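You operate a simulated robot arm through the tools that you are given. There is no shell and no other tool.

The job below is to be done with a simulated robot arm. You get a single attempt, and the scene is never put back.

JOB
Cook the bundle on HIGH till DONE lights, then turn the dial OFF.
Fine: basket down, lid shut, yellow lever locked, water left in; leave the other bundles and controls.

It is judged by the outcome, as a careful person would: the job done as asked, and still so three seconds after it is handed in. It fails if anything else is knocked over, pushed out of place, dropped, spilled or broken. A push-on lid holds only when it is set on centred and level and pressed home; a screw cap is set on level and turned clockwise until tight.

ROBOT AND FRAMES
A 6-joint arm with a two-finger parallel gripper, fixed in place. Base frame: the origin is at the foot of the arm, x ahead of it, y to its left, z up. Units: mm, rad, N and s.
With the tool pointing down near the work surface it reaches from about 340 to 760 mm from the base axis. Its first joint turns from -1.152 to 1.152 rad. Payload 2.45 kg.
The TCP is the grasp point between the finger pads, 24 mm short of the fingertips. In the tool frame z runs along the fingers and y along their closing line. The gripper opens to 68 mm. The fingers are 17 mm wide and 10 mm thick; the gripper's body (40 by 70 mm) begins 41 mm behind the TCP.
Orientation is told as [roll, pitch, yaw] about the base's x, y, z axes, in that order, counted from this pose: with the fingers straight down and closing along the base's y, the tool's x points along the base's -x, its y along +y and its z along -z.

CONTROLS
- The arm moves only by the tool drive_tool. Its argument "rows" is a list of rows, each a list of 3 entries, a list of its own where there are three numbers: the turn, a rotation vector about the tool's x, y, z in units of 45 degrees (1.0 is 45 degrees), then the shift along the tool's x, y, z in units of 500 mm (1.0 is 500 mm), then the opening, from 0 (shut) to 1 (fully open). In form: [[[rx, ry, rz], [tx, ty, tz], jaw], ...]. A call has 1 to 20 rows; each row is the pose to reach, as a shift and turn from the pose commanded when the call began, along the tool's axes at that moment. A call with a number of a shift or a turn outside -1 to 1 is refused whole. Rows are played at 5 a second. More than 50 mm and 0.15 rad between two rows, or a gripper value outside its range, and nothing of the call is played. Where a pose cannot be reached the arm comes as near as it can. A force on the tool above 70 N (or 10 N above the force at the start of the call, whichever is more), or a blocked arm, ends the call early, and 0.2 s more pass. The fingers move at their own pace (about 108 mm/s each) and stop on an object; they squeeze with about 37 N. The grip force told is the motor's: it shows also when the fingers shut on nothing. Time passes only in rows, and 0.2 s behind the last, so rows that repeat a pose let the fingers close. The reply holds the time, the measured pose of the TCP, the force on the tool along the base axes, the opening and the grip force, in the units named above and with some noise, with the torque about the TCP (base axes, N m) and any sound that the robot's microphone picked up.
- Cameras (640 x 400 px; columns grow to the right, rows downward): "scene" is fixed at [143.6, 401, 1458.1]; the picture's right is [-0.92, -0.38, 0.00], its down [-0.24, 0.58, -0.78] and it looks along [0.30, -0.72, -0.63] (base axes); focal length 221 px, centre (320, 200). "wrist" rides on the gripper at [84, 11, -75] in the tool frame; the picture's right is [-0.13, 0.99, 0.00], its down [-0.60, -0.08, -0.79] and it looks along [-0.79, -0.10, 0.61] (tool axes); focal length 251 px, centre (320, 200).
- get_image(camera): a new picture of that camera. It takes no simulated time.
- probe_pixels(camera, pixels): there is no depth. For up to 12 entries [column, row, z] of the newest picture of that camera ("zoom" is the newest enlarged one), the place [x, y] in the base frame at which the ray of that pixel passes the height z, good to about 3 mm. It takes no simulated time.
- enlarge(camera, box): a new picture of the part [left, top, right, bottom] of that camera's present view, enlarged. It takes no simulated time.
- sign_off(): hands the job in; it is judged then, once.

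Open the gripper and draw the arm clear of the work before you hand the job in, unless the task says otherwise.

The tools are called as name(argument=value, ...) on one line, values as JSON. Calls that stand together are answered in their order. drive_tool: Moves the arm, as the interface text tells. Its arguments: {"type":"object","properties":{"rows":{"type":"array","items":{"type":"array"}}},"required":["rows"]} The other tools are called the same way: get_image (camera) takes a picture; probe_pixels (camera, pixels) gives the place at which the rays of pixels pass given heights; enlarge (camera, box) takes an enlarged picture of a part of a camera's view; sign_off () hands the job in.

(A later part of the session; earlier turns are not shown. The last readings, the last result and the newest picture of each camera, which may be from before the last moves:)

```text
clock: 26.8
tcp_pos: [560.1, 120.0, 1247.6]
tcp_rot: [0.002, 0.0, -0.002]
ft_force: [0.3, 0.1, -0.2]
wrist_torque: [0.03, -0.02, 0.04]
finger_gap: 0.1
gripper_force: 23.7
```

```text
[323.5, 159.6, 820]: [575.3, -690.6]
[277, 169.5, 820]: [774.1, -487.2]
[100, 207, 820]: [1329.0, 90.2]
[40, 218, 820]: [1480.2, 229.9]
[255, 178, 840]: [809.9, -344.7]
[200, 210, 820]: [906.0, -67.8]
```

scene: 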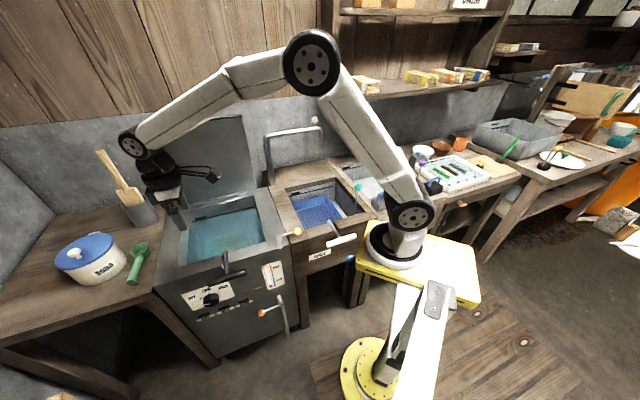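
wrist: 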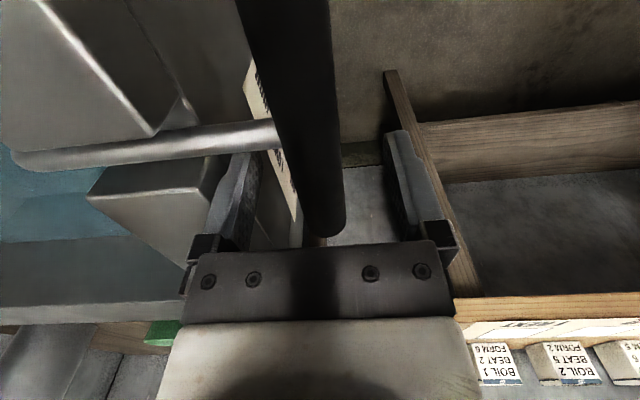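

The wall is at n≈-890, so there's about 140 mm of free space behind the lid. Now I move to the approach point in front of and above the lid's top edge with a 45° tilt.

drive_tool(rows=[[[0.044, -0.105, 0.105], [-0.044, -0.06, -0.002], 0], [[0.087, -0.21, 0.21], [-0.087, -0.119, -0.004], 0], [[0.131, -0.316, 0.316], [-0.131, -0.179, -0.007], 0], [[0.174, -0.421, 0.421], [-0.175, -0.239, -0.009], 0], [[0.218, -0.526, 0.526], [-0.218, -0.298, -0.011], 0], [[0.261, -0.631, 0.631], [-0.262, -0.358, -0.013], 0], [[0.305, -0.736, 0.736], [-0.306, -0.418, -0.016], 0], [[0.348, -0.841, 0.841], [-0.349, -0.477, -0.018], 0], [[0.392, -0.947, 0.947], [-0.393, -0.537, -0.02], 0], [[0.392, -0.947, 0.947], [-0.393, -0.537, -0.02], 0]])

get_image(camera="wrist")

get_image(camera="scene")

```text
clock: 29.0
tcp_pos: [758.5, -147.9, 1259.5]
tcp_rot: [0.001, -0.788, -0.788]
ft_force: [-0.1, -1.0, -0.1]
wrist_torque: [-0.02, -0.03, -0.02]
finger_gap: 0.0
gripper_force: 23.9
```

```text
taken
```

wrist: 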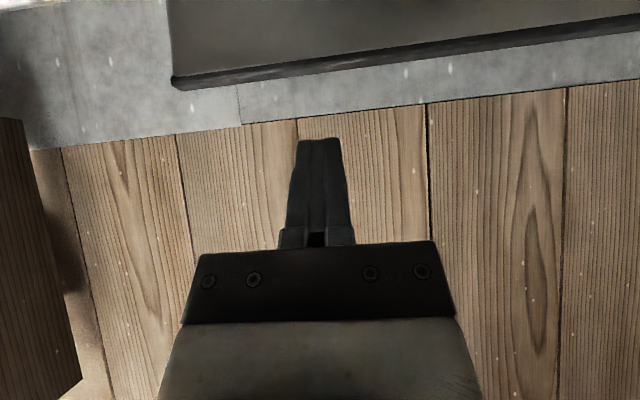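

```text
taken
```

scene: 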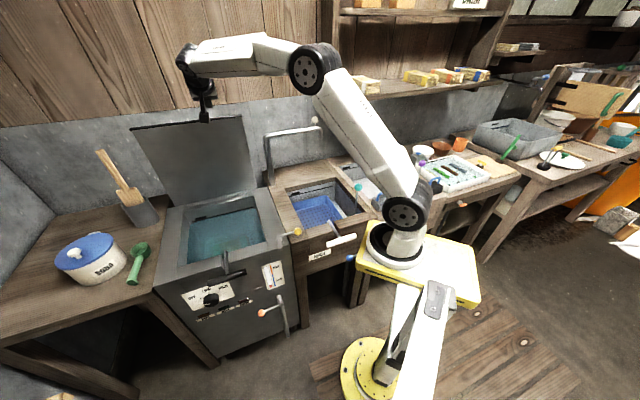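

The pose was reached. I'll probe the lid's top right corner from this close view to refine the top edge's position.

probe_pixels(camera="wrist", pixels=[[173, 80, 1150], [173, 80, 1200], [320, 60, 1150], [320, 60, 1200], [600, 25, 1150], [600, 25, 1200]])

enlarge(camera="wrist", box=[150, 0, 390, 150])

enlarge(camera="scene", box=[120, 60, 280, 160])

```text
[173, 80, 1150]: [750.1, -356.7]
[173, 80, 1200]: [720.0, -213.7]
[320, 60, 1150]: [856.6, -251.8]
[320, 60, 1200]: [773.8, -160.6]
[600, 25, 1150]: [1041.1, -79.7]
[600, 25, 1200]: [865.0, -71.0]
```

```text
2.67 times, centred on (270, 75) of wrist
```

zoom: 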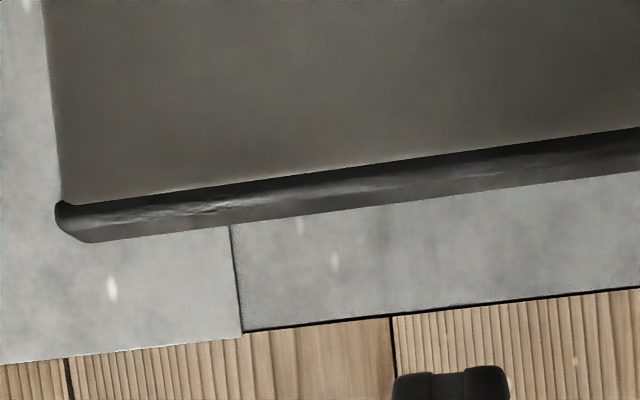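

```text
4.00 times, centred on (200, 110) of scene
```

zoom: 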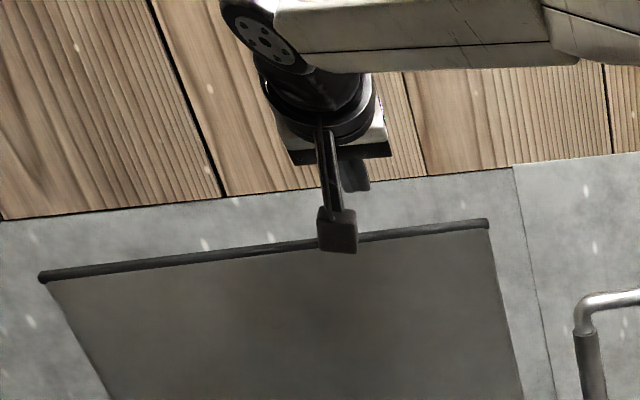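

The lid's top edge is a thick strip at n≈-700 to -730, z≈1188, with its right corner at l≈334. To keep the lid under control, I'll straddle its right top corner with one finger on each face. I'm backing off to reorient.

drive_tool(rows=[[[-0.044, 0.105, -0.105], [0.021, -0.011, -0.034], 0], [[-0.087, 0.21, -0.21], [0.042, -0.022, -0.067], 0], [[-0.131, 0.316, -0.316], [0.063, -0.033, -0.101], 0], [[-0.174, 0.421, -0.421], [0.084, -0.044, -0.135], 0], [[-0.218, 0.526, -0.526], [0.106, -0.056, -0.168], 0], [[-0.261, 0.631, -0.631], [0.127, -0.067, -0.202], 0], [[-0.305, 0.736, -0.736], [0.148, -0.078, -0.236], 0], [[-0.348, 0.841, -0.841], [0.169, -0.089, -0.269], 0], [[-0.392, 0.947, -0.947], [0.19, -0.1, -0.303], 0], [[-0.392, 0.947, -0.947], [0.19, -0.1, -0.303], 0]])

```text
clock: 31.2
tcp_pos: [596.8, -61.1, 1297.2]
tcp_rot: [0.0, 0.002, 0.002]
ft_force: [0.3, -0.2, -0.4]
wrist_torque: [-0.01, 0.02, 0.0]
finger_gap: 0.0
gripper_force: 23.7
```

The tool is vertical again at (597,-61,1297). Next I move to the approach pose above and right of the lid corner, with the jaws closing across the lid thickness and pointing down-left at 45°, fingers open.

drive_tool(rows=[[[-0.044, -0.105, -0.105], [-0.022, -0.056, 0.007], 1], [[-0.087, -0.21, -0.21], [-0.043, -0.113, 0.015], 1], [[-0.131, -0.316, -0.316], [-0.065, -0.169, 0.022], 1], [[-0.174, -0.421, -0.421], [-0.086, -0.226, 0.029], 1], [[-0.218, -0.526, -0.526], [-0.108, -0.282, 0.037], 1], [[-0.261, -0.631, -0.631], [-0.129, -0.339, 0.044], 1], [[-0.305, -0.736, -0.736], [-0.151, -0.395, 0.051], 1], [[-0.348, -0.841, -0.841], [-0.172, -0.452, 0.059], 1], [[-0.392, -0.947, -0.947], [-0.194, -0.508, 0.066], 1], [[-0.392, -0.947, -0.947], [-0.194, -0.508, 0.066], 1]])

get_image(camera="wrist")

get_image(camera="scene")

```text
clock: 33.4
tcp_pos: [681.3, -305.7, 1256.1]
tcp_rot: [0.001, -0.786, 0.788]
ft_force: [0.0, 0.3, -0.8]
wrist_torque: [0.02, -0.01, 0.03]
finger_gap: 68.1
gripper_force: 0.1
out of reach, approached as far as the arm can: row 9, 10
```

```text
taken
```

wrist: 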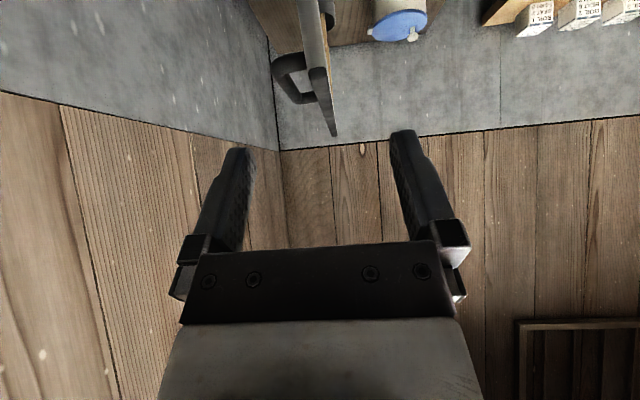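

```text
taken
```

scene: 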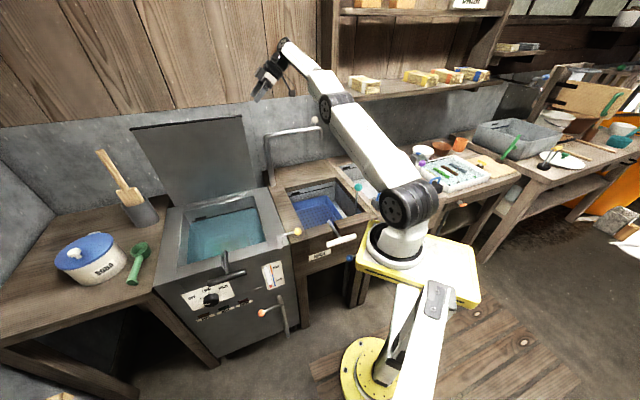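

This edge-on view shows a pull handle on the lid's outer (rear) face at about (290,80). The pose also hit the reach limit. I'll enlarge to measure the lid and handle.

enlarge(camera="wrist", box=[230, 0, 390, 150])

probe_pixels(camera="wrist", pixels=[[334, 134, 1180], [334, 134, 1190], [318, 70, 1100], [318, 70, 1150], [285, 90, 1100], [285, 90, 1150]])

```text
2.67 times, centred on (310, 75) of wrist
```

zoom: 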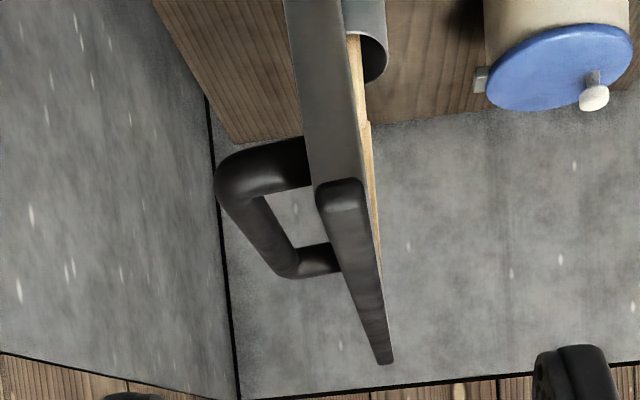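

```text
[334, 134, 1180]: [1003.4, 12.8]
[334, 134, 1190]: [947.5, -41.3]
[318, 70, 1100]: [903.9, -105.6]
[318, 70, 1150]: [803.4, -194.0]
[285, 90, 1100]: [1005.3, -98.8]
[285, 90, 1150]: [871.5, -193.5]
```

The lid top is at n≈-698, z≈1186, about 14 mm thick. The handle bar stands off its rear face at n≈-751, l≈425–590. I'll reorient so the fingers point down toward the lid at 45°, one in front and one behind, at l≈395, clear of the handle.

drive_tool(rows=[[[0.105, 0.105, -0.044], [-0.018, 0.017, 0.023], 1], [[0.21, 0.21, -0.087], [-0.036, 0.034, 0.045], 1], [[0.316, 0.316, -0.131], [-0.054, 0.051, 0.068], 1], [[0.421, 0.421, -0.174], [-0.072, 0.068, 0.091], 1], [[0.526, 0.526, -0.218], [-0.09, 0.084, 0.113], 1], [[0.631, 0.631, -0.261], [-0.108, 0.101, 0.136], 1], [[0.736, 0.736, -0.305], [-0.126, 0.118, 0.159], 1], [[0.841, 0.841, -0.348], [-0.144, 0.135, 0.181], 1], [[0.947, 0.947, -0.392], [-0.162, 0.152, 0.204], 1], [[0.947, 0.947, -0.392], [-0.162, 0.152, 0.204], 1]])

get_image(camera="wrist")

get_image(camera="scene")

```text
clock: 35.6
tcp_pos: [721.1, -160.6, 1243.2]
tcp_rot: [-0.788, 0.0, 0.785]
ft_force: [-0.2, -0.3, 0.4]
wrist_torque: [-0.02, 0.02, -0.01]
finger_gap: 68.0
gripper_force: 0.0
```

```text
taken
```

wrist: 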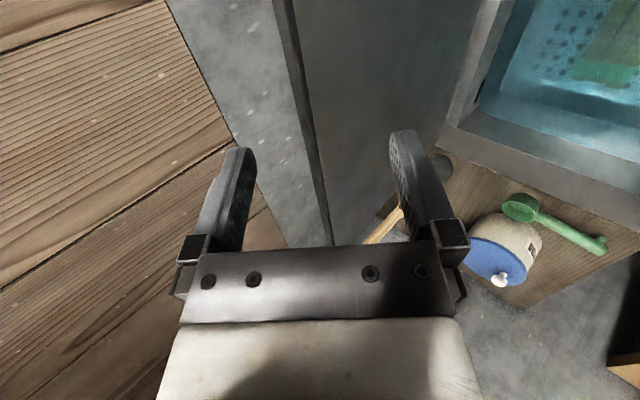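

```text
taken
```

scene: 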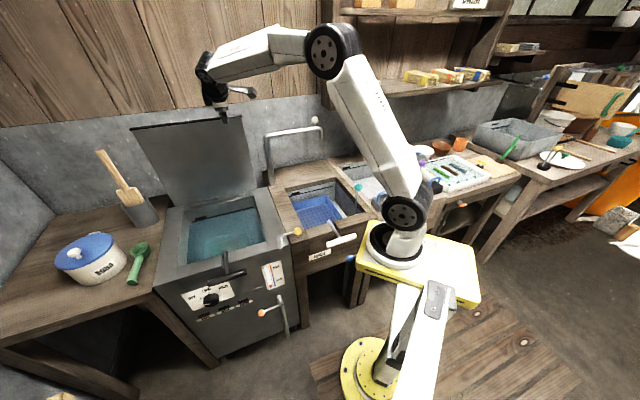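

The lid's edge (the dark line from (280,0) to (330,240)) passes between the fingers as planned. I'll advance 86 mm along the fingers to straddle it.

drive_tool(rows=[[[0, 0, 0], [0, 0.001, 0.035], 1], [[0, 0, 0], [0, 0.002, 0.07], 1], [[0, 0, 0], [0, 0.003, 0.105], 1], [[0, 0, 0], [0, 0.004, 0.14], 1], [[0, 0, 0], [0, 0.005, 0.172], 1], [[0, 0, 0], [0, 0.005, 0.172], 1]])

get_image(camera="wrist")

enlarge(camera="scene", box=[120, 60, 280, 160])

```text
clock: 37.0
tcp_pos: [762.0, -202.4, 1179.6]
tcp_rot: [-0.784, -0.001, 0.786]
ft_force: [0.1, 0.6, -0.5]
wrist_torque: [0.01, 0.01, -0.02]
finger_gap: 68.0
gripper_force: 0.1
```

```text
taken
```

wrist: 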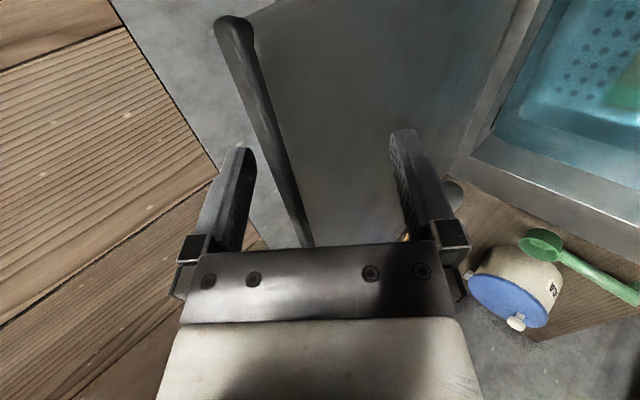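

```text
4.00 times, centred on (200, 110) of scene
```

zoom: 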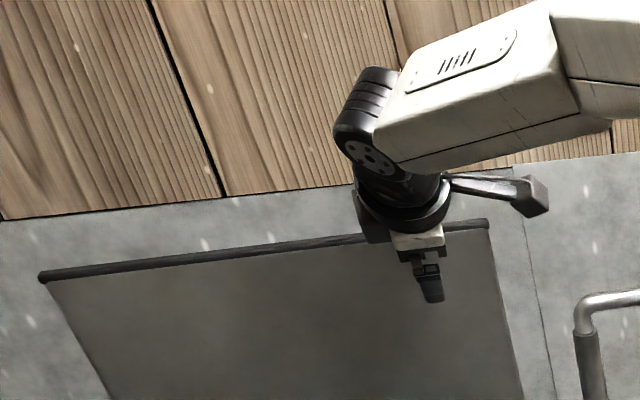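

The lid edge sits between the fingers with no contact force. I'll narrow the jaws to about 40 mm, watching force, before pulling.

drive_tool(rows=[[[0, 0, 0], [0, 0, 0], 0.8], [[0, 0, 0], [0, 0, 0], 0.6], [[0, 0, 0], [0, 0, 0], 0.6]])

get_image(camera="wrist")

```text
clock: 37.8
tcp_pos: [761.4, -201.4, 1181.2]
tcp_rot: [-0.786, -0.001, 0.785]
ft_force: [-0.7, -0.2, 1.5]
wrist_torque: [-0.03, -0.02, -0.01]
finger_gap: 42.1
gripper_force: 0.5
```

```text
taken
```

wrist: 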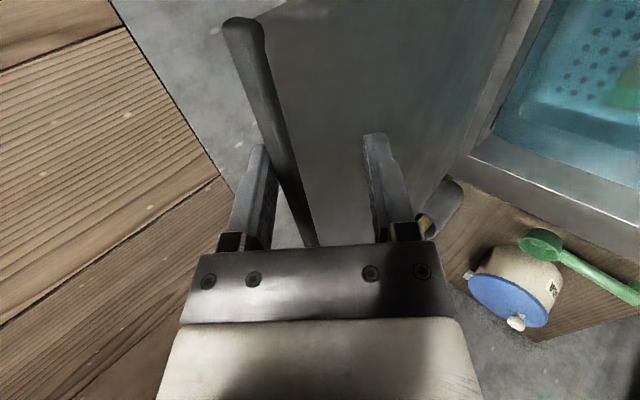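

The jaws are at 42 mm with the rear finger just behind the lid's top edge. I'll pull forward gently by 40 mm and watch the force.

drive_tool(rows=[[[0, 0, 0], [0, 0.016, -0.013], 0.6], [[0, 0, 0], [0, 0.031, -0.026], 0.6], [[0, 0, 0], [0, 0.047, -0.038], 0.6], [[0, 0, 0], [0, 0.064, -0.05], 0.6], [[0, 0, 0], [0, 0.064, -0.05], 0.6]])

get_image(camera="wrist")

enlarge(camera="scene", box=[120, 60, 280, 160])

```text
clock: 39.0
tcp_pos: [733.0, -174.4, 1175.2]
tcp_rot: [-0.787, 0.0, 0.787]
ft_force: [0.2, 0.0, 0.9]
wrist_torque: [-0.03, -0.04, -0.05]
finger_gap: 41.7
gripper_force: 0.3
```

```text
taken
```

wrist: 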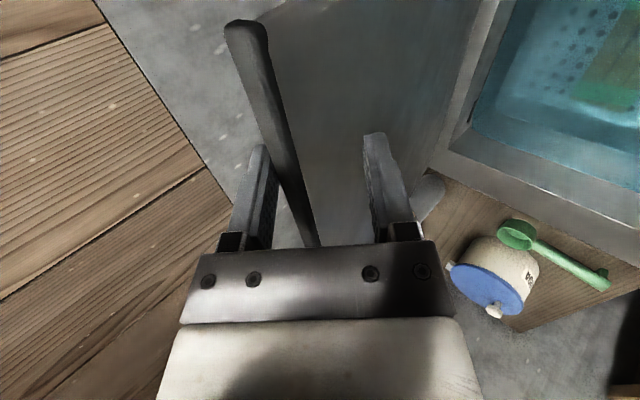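

```text
4.00 times, centred on (200, 110) of scene
```

zoom: 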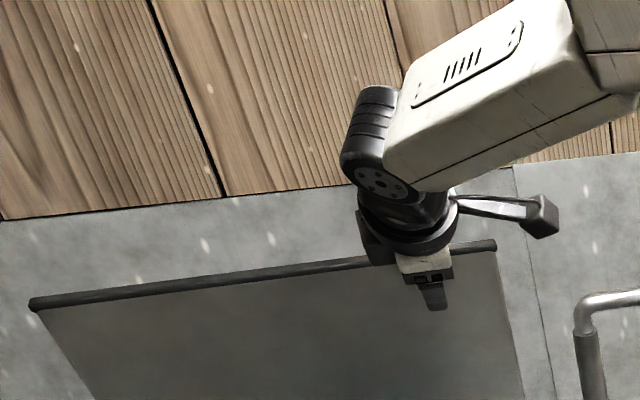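

The lid follows with almost no force. I'll continue along the hinge arc from about 11° to 41°.

drive_tool(rows=[[[0, 0, 0], [0, 0.03, -0.019], 0.6], [[0, 0, 0], [0, 0.063, -0.038], 0.6], [[0, 0, 0], [0, 0.097, -0.055], 0.6], [[0, 0, 0], [0, 0.132, -0.07], 0.6], [[0, 0, 0], [0, 0.167, -0.083], 0.6], [[0, 0, 0], [0, 0.203, -0.094], 0.6], [[0, 0, 0], [0, 0.24, -0.104], 0.6], [[0, 0, 0], [0, 0.277, -0.111], 0.6], [[0, 0, 0], [0, 0.3145, -0.117], 0.6], [[0, 0, 0], [0, 0.352, -0.121], 0.6], [[0, 0, 0], [0, 0.352, -0.121], 0.6]])

get_image(camera="wrist")

get_image(camera="scene")

```text
clock: 41.4
tcp_pos: [614.7, -55.4, 1094.1]
tcp_rot: [-0.786, 0.0, 0.787]
ft_force: [-0.4, -0.5, 0.3]
wrist_torque: [-0.04, -0.02, -0.02]
finger_gap: 40.7
gripper_force: 0.0
```

```text
taken
```

wrist: 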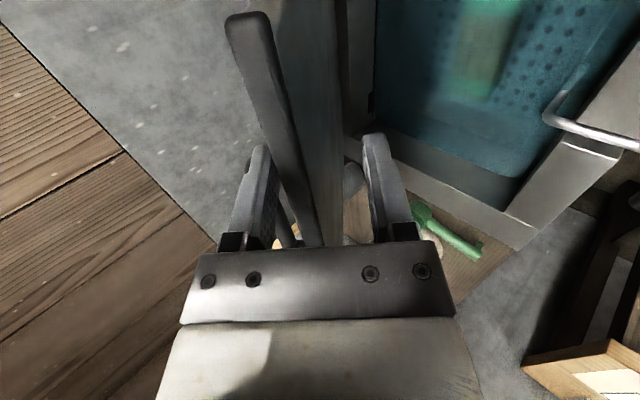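

```text
taken
```

scene: 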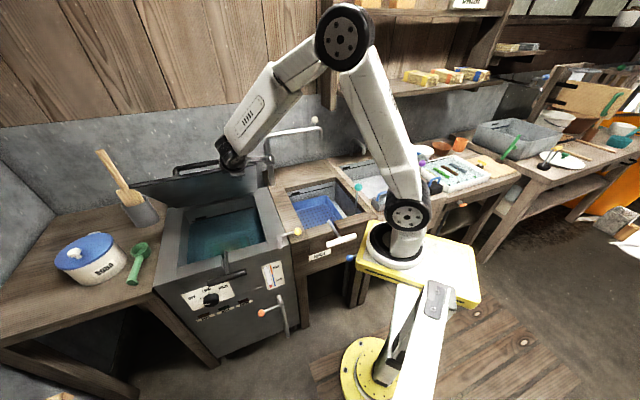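

The lid tracks with zero load at about 41°, with its handle visible on top at (195,165). I'll continue the arc to about 71°.

drive_tool(rows=[[[0, 0, 0], [0, 0.038, -0.002], 0.6], [[0, 0, 0], [0, 0.076, -0.001], 0.6], [[0, 0, 0], [0, 0.114, 0.001], 0.6], [[0, 0, 0], [0, 0.151, 0.005], 0.6], [[0, 0, 0], [0, 0.189, 0.012], 0.6], [[0, 0, 0], [0, 0.226, 0.02], 0.6], [[0, 0, 0], [0, 0.262, 0.03], 0.6], [[0, 0, 0], [0, 0.298, 0.042], 0.6], [[0, 0, 0], [0, 0.333, 0.056], 0.6], [[0, 0, 0], [0, 0.368, 0.071], 0.6], [[0, 0, 0], [0, 0.368, 0.071], 0.6]])

get_image(camera="wrist")

get_image(camera="scene")

enlarge(camera="scene", box=[140, 150, 300, 270])

```text
clock: 43.8
tcp_pos: [539.8, 19.3, 936.8]
tcp_rot: [-0.786, -0.001, 0.785]
ft_force: [-0.1, -0.4, -0.4]
wrist_torque: [-0.03, 0.02, 0.01]
finger_gap: 40.6
gripper_force: 0.0
```

```text
taken
```

wrist: 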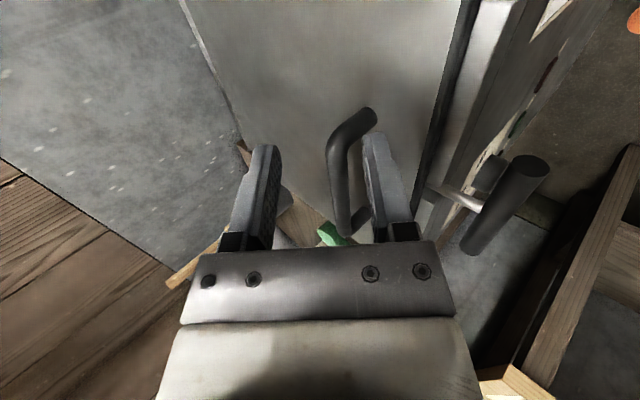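

```text
taken
```

scene: 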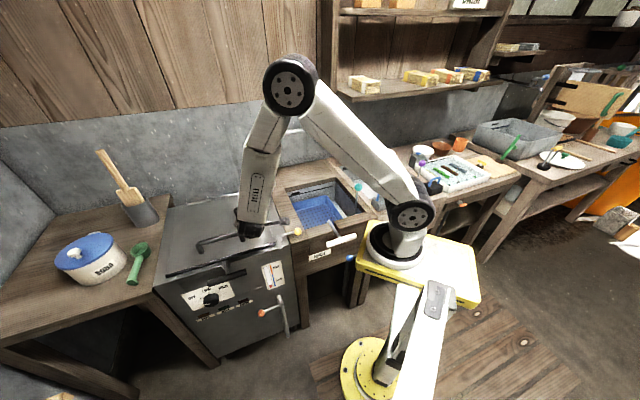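

```text
3.33 times, centred on (220, 210) of scene
```

zoom: 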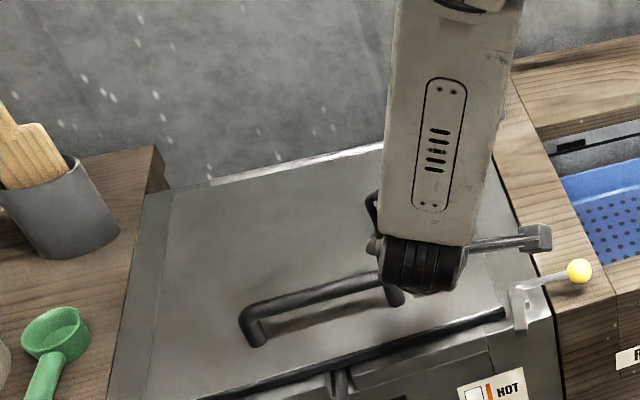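

The lid slid past the fingers and has dropped down onto the tank, with the trim line at about (240,250). I'll raise the tool straight up and inspect whether it's fully shut.

drive_tool(rows=[[[0, 0, 0], [0, -0.028, -0.028], 0.6], [[0, 0, 0], [0, -0.071, -0.071], 0.6], [[0, 0, 0], [0, -0.113, -0.113], 0.6], [[0, 0, 0], [0, -0.156, -0.156], 0.6], [[0, 0, 0], [0, -0.198, -0.198], 0.6], [[0, 0, 0], [0, -0.198, -0.198], 0.6]])

get_image(camera="wrist")

enlarge(camera="scene", box=[150, 180, 310, 300])

```text
clock: 45.2
tcp_pos: [540.1, 18.5, 1079.9]
tcp_rot: [-0.785, 0.0, 0.786]
ft_force: [0.3, -0.6, -0.1]
wrist_torque: [-0.02, 0.0, 0.04]
finger_gap: 41.0
gripper_force: 0.0
```

```text
taken
```

wrist: 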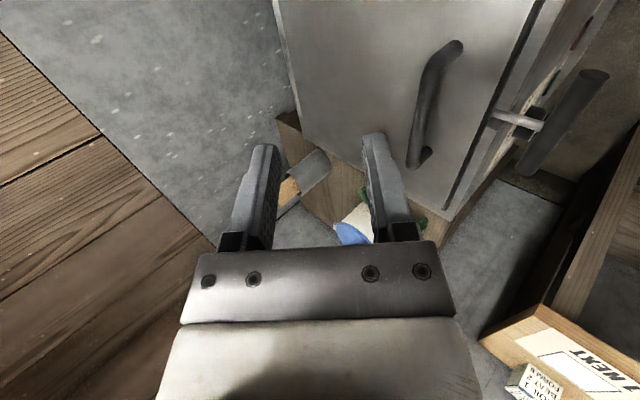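

```text
3.33 times, centred on (230, 240) of scene
```

zoom: 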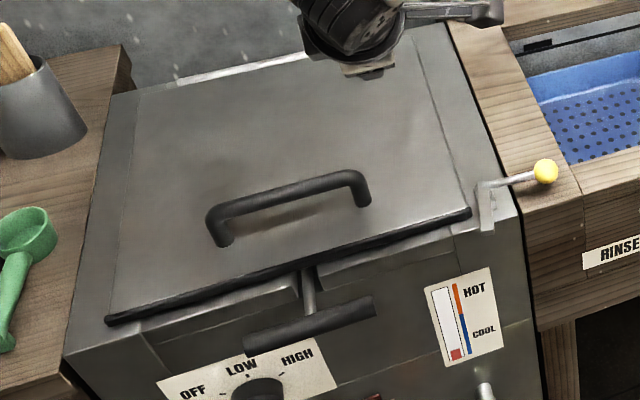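

The lid looks flat and shut, with the trim across the front edge. I'll return the tool to vertical near the latch to inspect lid seating and the yellow lever closely.

drive_tool(rows=[[[-0.105, 0.044, 0.105], [0.03, 0.008, -0.001], 0.6], [[-0.21, 0.087, 0.21], [0.061, 0.015, -0.003], 0.6], [[-0.316, 0.131, 0.316], [0.091, 0.023, -0.004], 0.6], [[-0.421, 0.174, 0.421], [0.122, 0.031, -0.005], 0.6], [[-0.526, 0.218, 0.526], [0.152, 0.038, -0.007], 0.6], [[-0.631, 0.261, 0.631], [0.183, 0.046, -0.008], 0.6], [[-0.736, 0.305, 0.736], [0.213, 0.054, -0.009], 0.6], [[-0.841, 0.348, 0.841], [0.244, 0.061, -0.011], 0.6], [[-0.947, 0.392, 0.947], [0.274, 0.069, -0.012], 0.6], [[-0.947, 0.392, 0.947], [0.274, 0.069, -0.012], 0.6]])

get_image(camera="wrist")

enlarge(camera="wrist", box=[250, 0, 490, 150])

enlarge(camera="scene", box=[240, 210, 320, 260])

```text
clock: 47.4
tcp_pos: [422.8, -58.4, 1058.8]
tcp_rot: [0.002, 0.001, -0.003]
ft_force: [-0.4, -0.2, -1.5]
wrist_torque: [0.03, -0.03, 0.02]
finger_gap: 40.9
gripper_force: 0.0
```

```text
taken
```

wrist: 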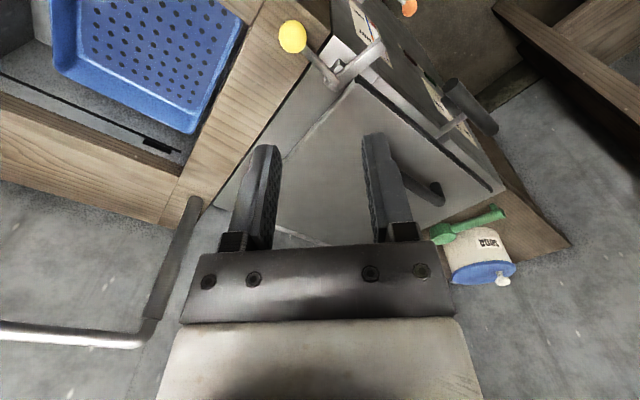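

```text
2.67 times, centred on (370, 75) of wrist
```

zoom: 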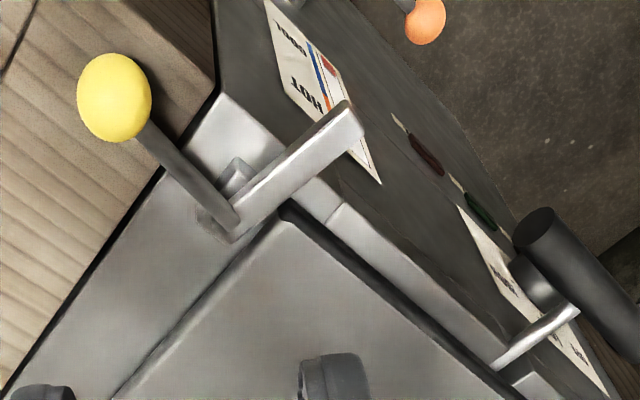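

```text
8.00 times, centred on (280, 235) of scene
```

zoom: 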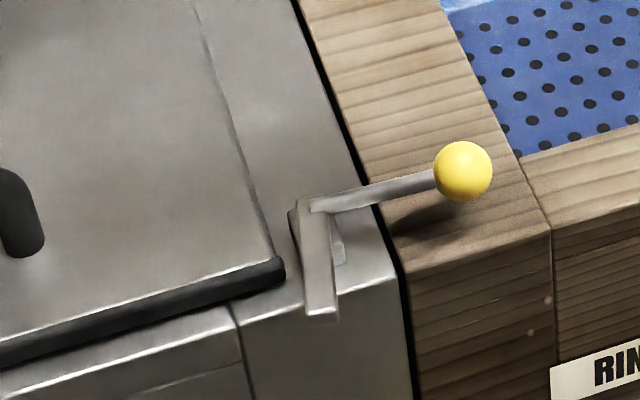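

The lever is an L: the elbow is at wrist (338,85) by the lid's right-front corner, the arm points forward and the ball sits outboard. I'll triangulate elbow, ball, arm end and lid corner.

probe_pixels(camera="wrist", pixels=[[338.1, 85.5, 830], [338.1, 85.5, 860], [293.1, 36.4, 830], [293.1, 36.4, 860], [379.4, 39.4, 830], [379.4, 39.4, 860], [356.9, 78.75, 820], [356.9, 78.75, 840], [340, 63, 820], [340, 63, 840]])

probe_pixels(camera="scene", pixels=[[278.5, 235.9, 830], [278.5, 235.9, 860], [297.9, 231.25, 830], [297.9, 231.25, 860], [280.25, 249, 830], [280.25, 249, 860], [275.4, 244, 820], [275.4, 244, 840], [282.5, 241, 820], [282.5, 241, 840]])

```text
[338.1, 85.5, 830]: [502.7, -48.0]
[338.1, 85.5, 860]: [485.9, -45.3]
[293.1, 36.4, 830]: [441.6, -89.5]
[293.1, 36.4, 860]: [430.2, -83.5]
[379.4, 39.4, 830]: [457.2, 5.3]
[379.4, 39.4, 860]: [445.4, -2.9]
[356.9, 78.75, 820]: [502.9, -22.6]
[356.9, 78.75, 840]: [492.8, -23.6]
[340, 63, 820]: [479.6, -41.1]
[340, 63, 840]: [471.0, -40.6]
```

```text
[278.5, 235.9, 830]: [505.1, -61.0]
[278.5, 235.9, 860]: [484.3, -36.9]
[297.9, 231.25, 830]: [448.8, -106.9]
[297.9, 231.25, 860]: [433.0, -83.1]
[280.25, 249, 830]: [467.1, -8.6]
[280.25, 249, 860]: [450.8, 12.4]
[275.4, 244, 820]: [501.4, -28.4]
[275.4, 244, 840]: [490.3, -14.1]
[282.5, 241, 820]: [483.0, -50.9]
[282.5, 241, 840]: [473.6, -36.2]
```

The pivot elbow is at (492.5,-46.4,848), the ball at (432,-83.7,859) on a 71 mm radius, and the lid corner at z≈828 (shut). I'll open the jaws and move above the ball with the jaws aligned across its swing direction (yaw 32°).

drive_tool(rows=[[[0, 0, -0.142], [-0.004, -0.01, 0.048], 1], [[0, 0, -0.284], [-0.007, -0.02, 0.095], 1], [[0, 0, -0.427], [-0.011, -0.03, 0.143], 1], [[0, 0, -0.569], [-0.014, -0.041, 0.19], 1], [[0, 0, -0.711], [-0.018, -0.051, 0.238], 1], [[0, 0, -0.711], [-0.018, -0.051, 0.238], 1]])

get_image(camera="wrist")

enlarge(camera="scene", box=[240, 190, 340, 260])

```text
clock: 48.8
tcp_pos: [433.7, -84.2, 938.9]
tcp_rot: [-0.001, 0.001, 0.56]
ft_force: [-0.5, -0.3, 0.7]
wrist_torque: [0.02, 0.0, 0.0]
finger_gap: 67.9
gripper_force: 0.1
```

```text
taken
```

wrist: 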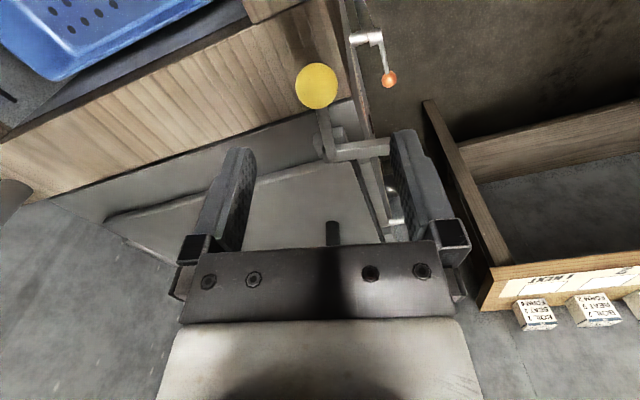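

```text
5.71 times, centred on (290, 225) of scene
```

zoom: 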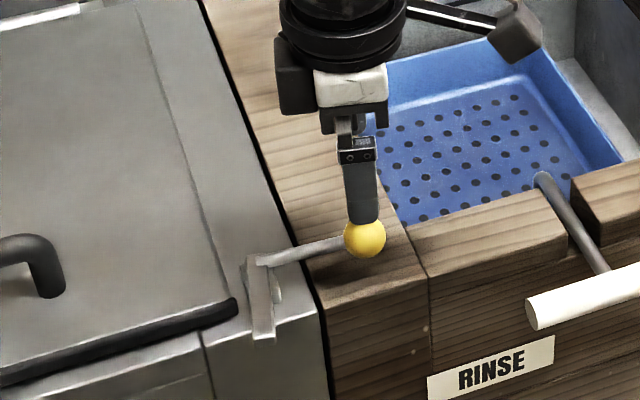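

The ball at (316,86) is centred between the fingers. I'll verify its position with a probe, then lower around it.

probe_pixels(camera="wrist", pixels=[[316, 86, 859], [322, 155, 848], [385, 148, 846]])

drive_tool(rows=[[[0, 0, 0], [0, 0, 0.04], 1], [[0, 0, 0], [0, 0, 0.08], 1], [[0, 0, 0], [0, 0, 0.12], 1], [[0, 0, 0], [0, 0, 0.154], 1], [[0, 0, 0], [0, 0, 0.154], 1]])

get_image(camera="wrist")

enlarge(camera="scene", box=[240, 190, 340, 260])

```text
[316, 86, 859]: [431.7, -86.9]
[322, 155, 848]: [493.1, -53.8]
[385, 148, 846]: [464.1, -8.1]
```

```text
clock: 50.0
tcp_pos: [434.3, -82.6, 860.6]
tcp_rot: [0.0, 0.0, 0.561]
ft_force: [0.1, 0.2, 0.1]
wrist_torque: [-0.01, 0.02, 0.0]
finger_gap: 68.1
gripper_force: 0.1
```

```text
taken
```

wrist: 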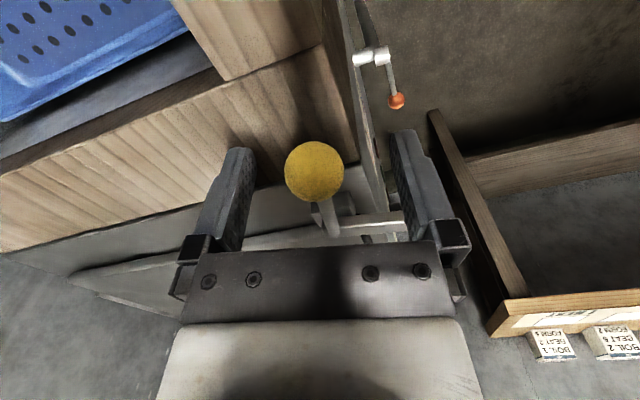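

```text
5.71 times, centred on (290, 225) of scene
```

zoom: 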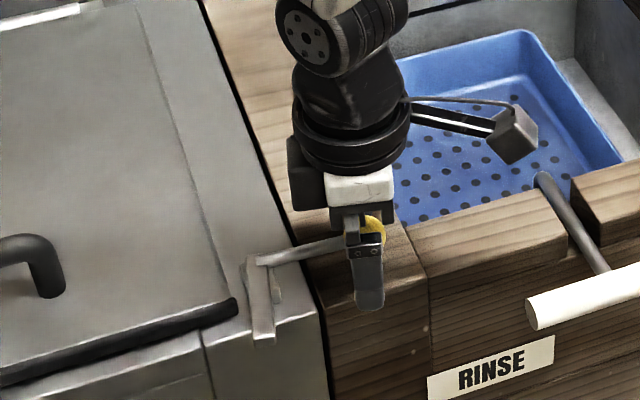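

The ball is caged between the fingers at z≈860. I'll narrow the jaws around it and swing the lever clockwise by 45° about its pivot.

drive_tool(rows=[[[0, 0, 0], [0, 0, 0], 0.7], [[0, 0, 0], [0, 0, 0], 0.45], [[0, 0, 0], [0, 0, 0], 0.45], [[0, 0, 0.167], [-0.001, 0.018, 0], 0.45], [[0, 0, 0.333], [-0.005, 0.036, 0], 0.45], [[0, 0, 0.5], [-0.0105, 0.053, 0], 0.45], [[0, 0, 0.667], [-0.0185, 0.069, 0], 0.45], [[0, 0, 0.833], [-0.0285, 0.084, 0], 0.45], [[0, 0, 1.0], [-0.04, 0.098, 0], 0.45], [[0, 0, 1.0], [-0.04, 0.098, 0], 0.45]])

get_image(camera="wrist")

enlarge(camera="scene", box=[240, 190, 340, 260])

```text
clock: 52.2
tcp_pos: [423.9, -30.3, 863.4]
tcp_rot: [0.0, -0.001, -0.229]
ft_force: [-0.4, 0.2, 0.7]
wrist_torque: [0.0, 0.03, -0.03]
finger_gap: 30.6
gripper_force: 0.1
```

```text
taken
```

wrist: 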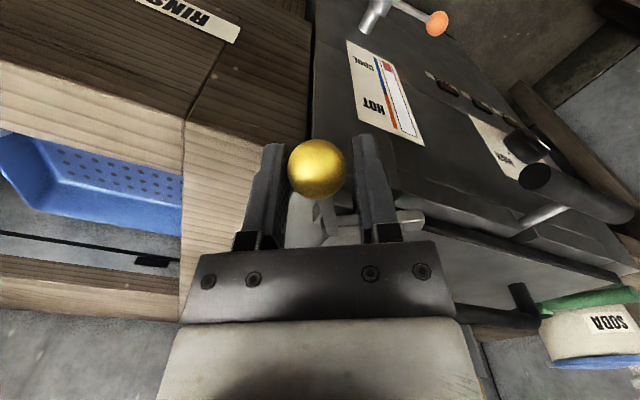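

```text
5.71 times, centred on (290, 225) of scene
```

zoom: 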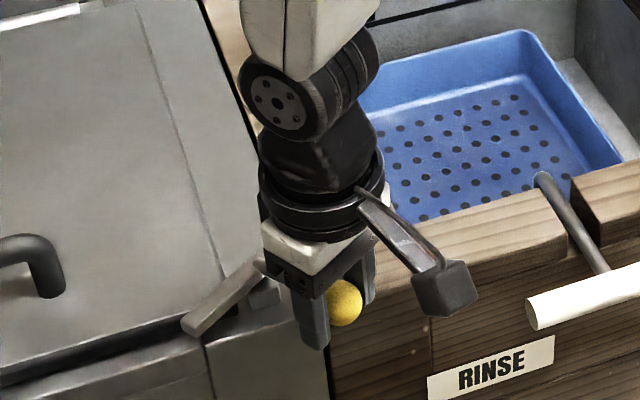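

The lever turned 45° freely and the arm now overlaps the lid corner. I'll swing the next 45°.

drive_tool(rows=[[[0, 0, 0.167], [-0.001, 0.018, 0], 0.45], [[0, 0, 0.333], [-0.005, 0.036, 0], 0.45], [[0, 0, 0.5], [-0.0105, 0.053, 0], 0.45], [[0, 0, 0.667], [-0.0185, 0.069, 0], 0.45], [[0, 0, 0.833], [-0.0285, 0.084, 0], 0.45], [[0, 0, 1.0], [-0.04, 0.098, 0], 0.45], [[0, 0, 1.0], [-0.04, 0.098, 0], 0.45]])

get_image(camera="wrist")

enlarge(camera="scene", box=[220, 200, 320, 270])

```text
clock: 53.8
tcp_pos: [449.3, 12.1, 862.1]
tcp_rot: [-0.006, 0.006, -1.014]
ft_force: [-18.5, -19.2, -2.9]
wrist_torque: [0.13, 0.19, 0.1]
finger_gap: 51.3
gripper_force: 13.0
```

```text
taken
```

wrist: 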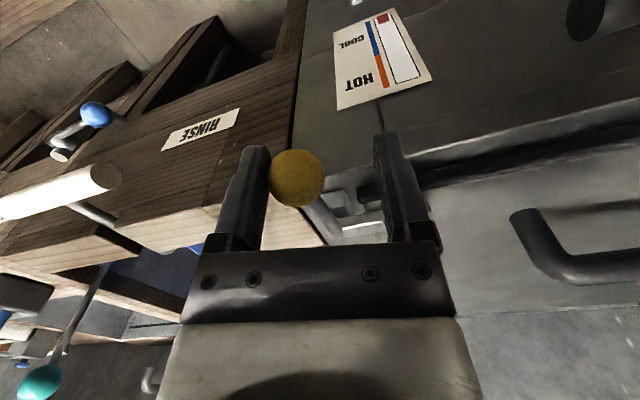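

```text
5.71 times, centred on (270, 235) of scene
```

zoom: 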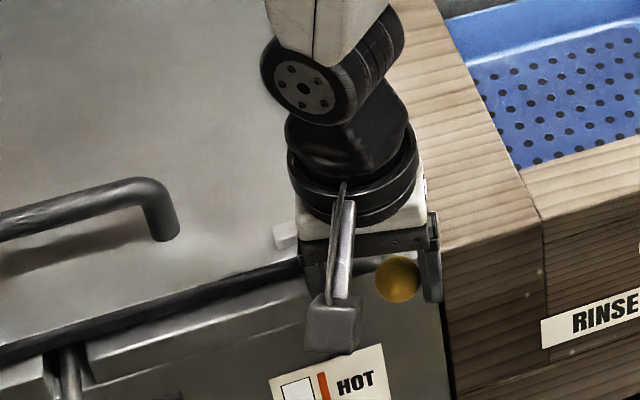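

The force rose to ~27 N along −l and the jaws spread, so the lever has reached its locked stop. I'll relieve the load, open the jaws and lift clear to inspect.

drive_tool(rows=[[[0, 0, 0], [0, -0.006, 0], 0.6], [[0, 0, 0], [0, -0.014, 0], 0.8], [[0, 0, 0], [0, -0.018, 0], 1], [[0, 0, 0], [0, -0.018, 0], 1], [[0, 0, 0], [0, -0.018, 0], 1]])

get_image(camera="wrist")

```text
clock: 55.0
tcp_pos: [448.1, 8.1, 861.7]
tcp_rot: [0.001, -0.002, -1.013]
ft_force: [0.4, 0.1, 0.1]
wrist_torque: [0.0, -0.02, 0.0]
finger_gap: 68.1
gripper_force: 0.0
```

```text
taken
```

wrist: 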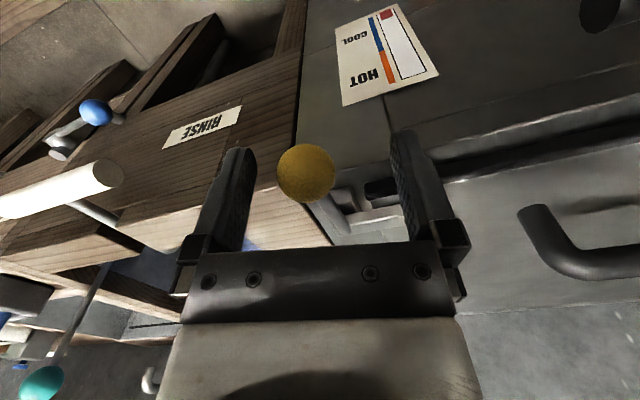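

The load is gone and the ball is free between the open fingers. I'll lift up 120 mm and view the lever.

drive_tool(rows=[[[0, 0, 0], [0, 0, -0.04], 1], [[0, 0, 0], [0, 0, -0.1], 1], [[0, 0, 0], [0, 0, -0.17], 1], [[0, 0, 0], [0, 0, -0.24], 1], [[0, 0, 0], [0, 0, -0.24], 1]])

get_image(camera="wrist")

enlarge(camera="scene", box=[220, 200, 320, 270])

```text
clock: 56.2
tcp_pos: [447.6, 7.4, 981.9]
tcp_rot: [0.0, 0.001, -1.012]
ft_force: [0.1, -0.4, -0.2]
wrist_torque: [0.02, -0.01, 0.02]
finger_gap: 68.0
gripper_force: 0.1
```

```text
taken
```

wrist: 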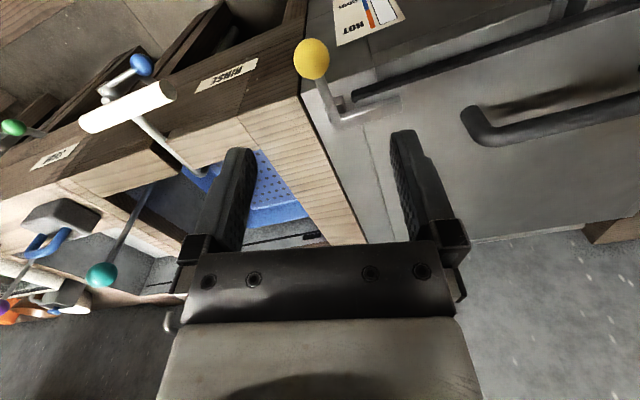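

```text
5.71 times, centred on (270, 235) of scene
```

zoom: 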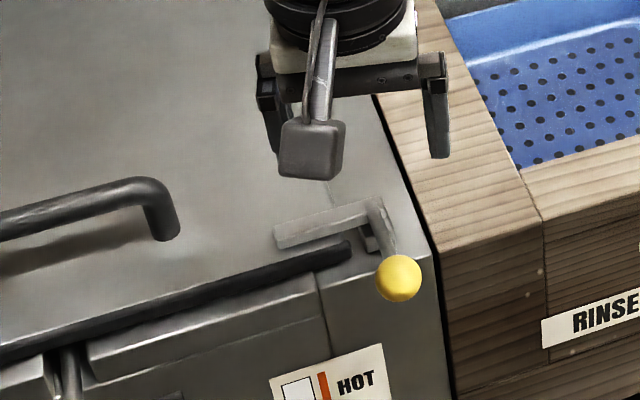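

The lever arm now lies over the lid along its front edge, with the ball pointing forward, so it is locked. Next I'll move in front of the panel to view the dial.

drive_tool(rows=[[[0, 0, -0.036], [0.042, 0.057, 0.02], 1], [[0, 0, -0.072], [0.083, 0.113, 0.04], 1], [[0, 0, -0.108], [0.125, 0.17, 0.07], 1], [[0, 0, -0.145], [0.166, 0.227, 0.1], 1], [[0, 0, -0.181], [0.208, 0.283, 0.14], 1], [[0, 0, -0.217], [0.249, 0.34, 0.18], 1], [[0, 0, -0.253], [0.291, 0.396, 0.22], 1], [[0, 0, -0.289], [0.332, 0.453, 0.264], 1], [[0, 0, -0.289], [0.332, 0.453, 0.264], 1]])

get_image(camera="wrist")

enlarge(camera="scene", box=[160, 250, 320, 350])

```text
clock: 58.2
tcp_pos: [550.6, 268.3, 851.0]
tcp_rot: [0.0, 0.0, -0.786]
ft_force: [0.4, 0.0, 1.1]
wrist_torque: [-0.03, -0.01, -0.02]
finger_gap: 68.1
gripper_force: 0.0
```

```text
taken
```

wrist: 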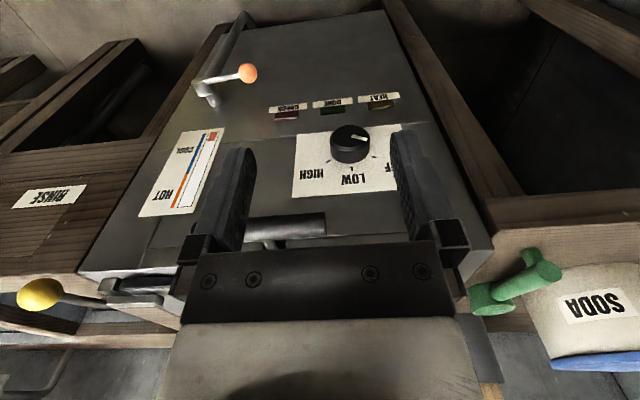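

```text
4.00 times, centred on (240, 300) of scene
```

zoom: 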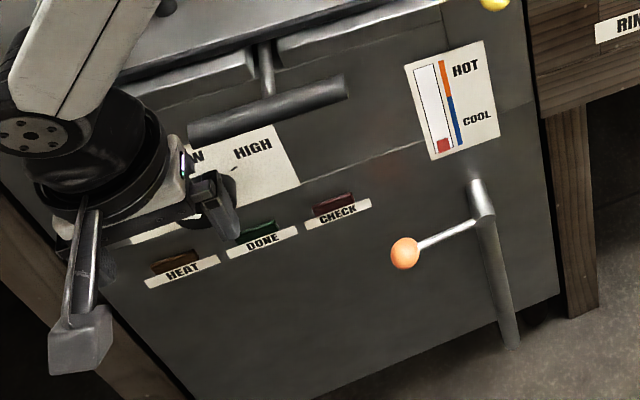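

The dial is visible at wrist (350,143). I'll enlarge to read its pointer and measure it.

enlarge(camera="wrist", box=[270, 90, 430, 200])

probe_pixels(camera="wrist", pixels=[[350, 143, 700], [350, 143, 720], [350, 143, 740], [353, 158, 700], [353, 158, 720], [326, 160, 720], [352, 167, 720], [374, 160, 720]])

```text
3.64 times, centred on (350, 145) of wrist
```

zoom: 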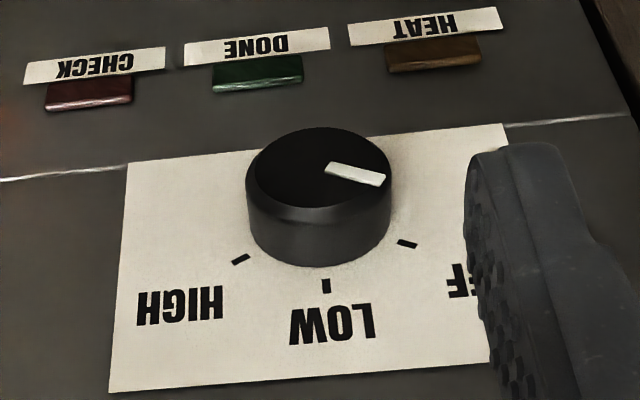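

```text
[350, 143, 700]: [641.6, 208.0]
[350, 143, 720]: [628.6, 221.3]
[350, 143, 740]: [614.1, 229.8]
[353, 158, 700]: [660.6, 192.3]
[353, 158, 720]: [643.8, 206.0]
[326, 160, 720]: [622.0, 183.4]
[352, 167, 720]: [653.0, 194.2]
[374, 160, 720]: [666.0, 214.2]
```

The pointer is at OFF (ticks OFF/LOW/HIGH at zoom (407,244), (326,286), (240,260)). I'll cross-check the dial ticks with the scene rays to fix the panel plane and knob centre.

probe_pixels(camera="scene", pixels=[[208, 293, 680], [208, 293, 720], [218.5, 292.25, 680], [218.5, 292.25, 720], [200.75, 298.25, 680], [200.75, 298.25, 720], [211.5, 299, 660], [211.5, 299, 700]])

probe_pixels(camera="wrist", pixels=[[351.7, 168.7, 680], [351.7, 168.7, 720], [328, 161.5, 680], [328, 161.5, 720], [373.9, 157.1, 680], [373.9, 157.1, 720], [350, 136.8, 660], [350, 136.8, 700], [330.5, 143, 660], [330.5, 143, 700], [370, 143, 660], [370, 143, 700]])

```text
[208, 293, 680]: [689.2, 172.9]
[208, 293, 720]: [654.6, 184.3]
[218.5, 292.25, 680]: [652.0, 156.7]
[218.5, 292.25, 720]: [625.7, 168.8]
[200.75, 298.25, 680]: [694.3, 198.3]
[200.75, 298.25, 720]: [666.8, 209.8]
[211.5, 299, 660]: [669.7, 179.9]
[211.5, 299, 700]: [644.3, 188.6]
```

```text
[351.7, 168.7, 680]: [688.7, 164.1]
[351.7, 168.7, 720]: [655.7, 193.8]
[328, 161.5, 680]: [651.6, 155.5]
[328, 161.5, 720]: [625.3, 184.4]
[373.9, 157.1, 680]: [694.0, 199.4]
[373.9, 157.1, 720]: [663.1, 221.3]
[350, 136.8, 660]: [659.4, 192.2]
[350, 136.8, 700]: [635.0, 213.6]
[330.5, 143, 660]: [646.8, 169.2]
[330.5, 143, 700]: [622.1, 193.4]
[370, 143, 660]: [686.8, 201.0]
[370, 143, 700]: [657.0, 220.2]
```

The dial geometry agrees in both views: panel n≈-350, knob centre l≈602, z≈664, Ø≈50, protruding ~23 mm. OFF is at −60° and HIGH at +60° from vertical. I'll tilt the tool toward horizontal in front of the panel, first 45°.

drive_tool(rows=[[[0, -0.167, 0], [0.02, 0.008, 0.02], 1], [[0, -0.333, 0], [0.04, 0.015, 0.045], 1], [[0, -0.5, 0], [0.06, 0.023, 0.07], 1], [[0, -0.667, 0], [0.08, 0.031, 0.095], 1], [[0, -0.833, 0], [0.1, 0.038, 0.12], 1], [[0, -1.0, 0], [0.12, 0.046, 0.14], 1], [[0, -1.0, 0], [0.12, 0.046, 0.14], 1]])

```text
clock: 59.8
tcp_pos: [524.9, 326.3, 779.2]
tcp_rot: [0.003, -0.788, -0.788]
ft_force: [-0.9, 0.1, 0.3]
wrist_torque: [0.01, 0.0, 0.0]
finger_gap: 67.7
gripper_force: 0.1
```

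The 45° tilt was reached at n=-140, l=602. I'll tilt the remaining 45° while lowering to z≈664.

drive_tool(rows=[[[0, -0.167, 0], [0.028, 0, 0.028], 1], [[0, -0.333, 0], [0.055, 0, 0.055], 1], [[0, -0.5, 0], [0.083, 0, 0.083], 1], [[0, -0.667, 0], [0.11, 0, 0.11], 1], [[0, -0.833, 0], [0.138, 0, 0.138], 1], [[0, -1.0, 0], [0.163, 0, 0.163], 1], [[0, -1.0, 0], [0.163, 0, 0.163], 1]])

get_image(camera="wrist")

get_image(camera="scene")

```text
clock: 61.4
tcp_pos: [499.6, 285.7, 712.1]
tcp_rot: [2.974, -1.568, 2.525]
ft_force: [-0.2, 0.5, -0.4]
wrist_torque: [0.0, 0.0, -0.03]
finger_gap: 68.0
gripper_force: 0.0
out of reach, approached as far as the arm can: row 4, 5, 6, 7
```

```text
taken
```

wrist: 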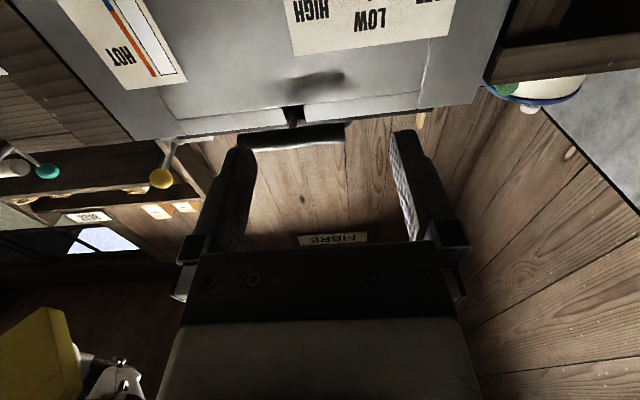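

```text
taken
```

scene: 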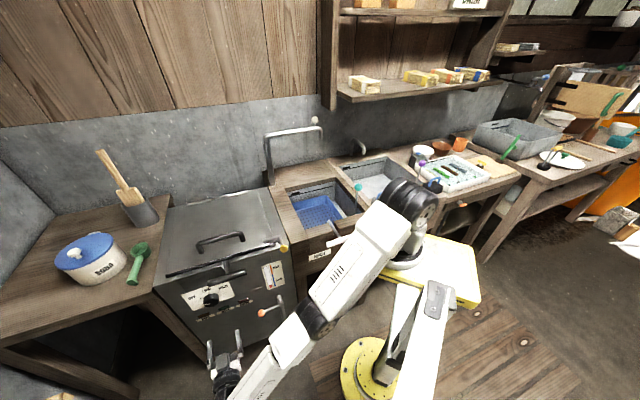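

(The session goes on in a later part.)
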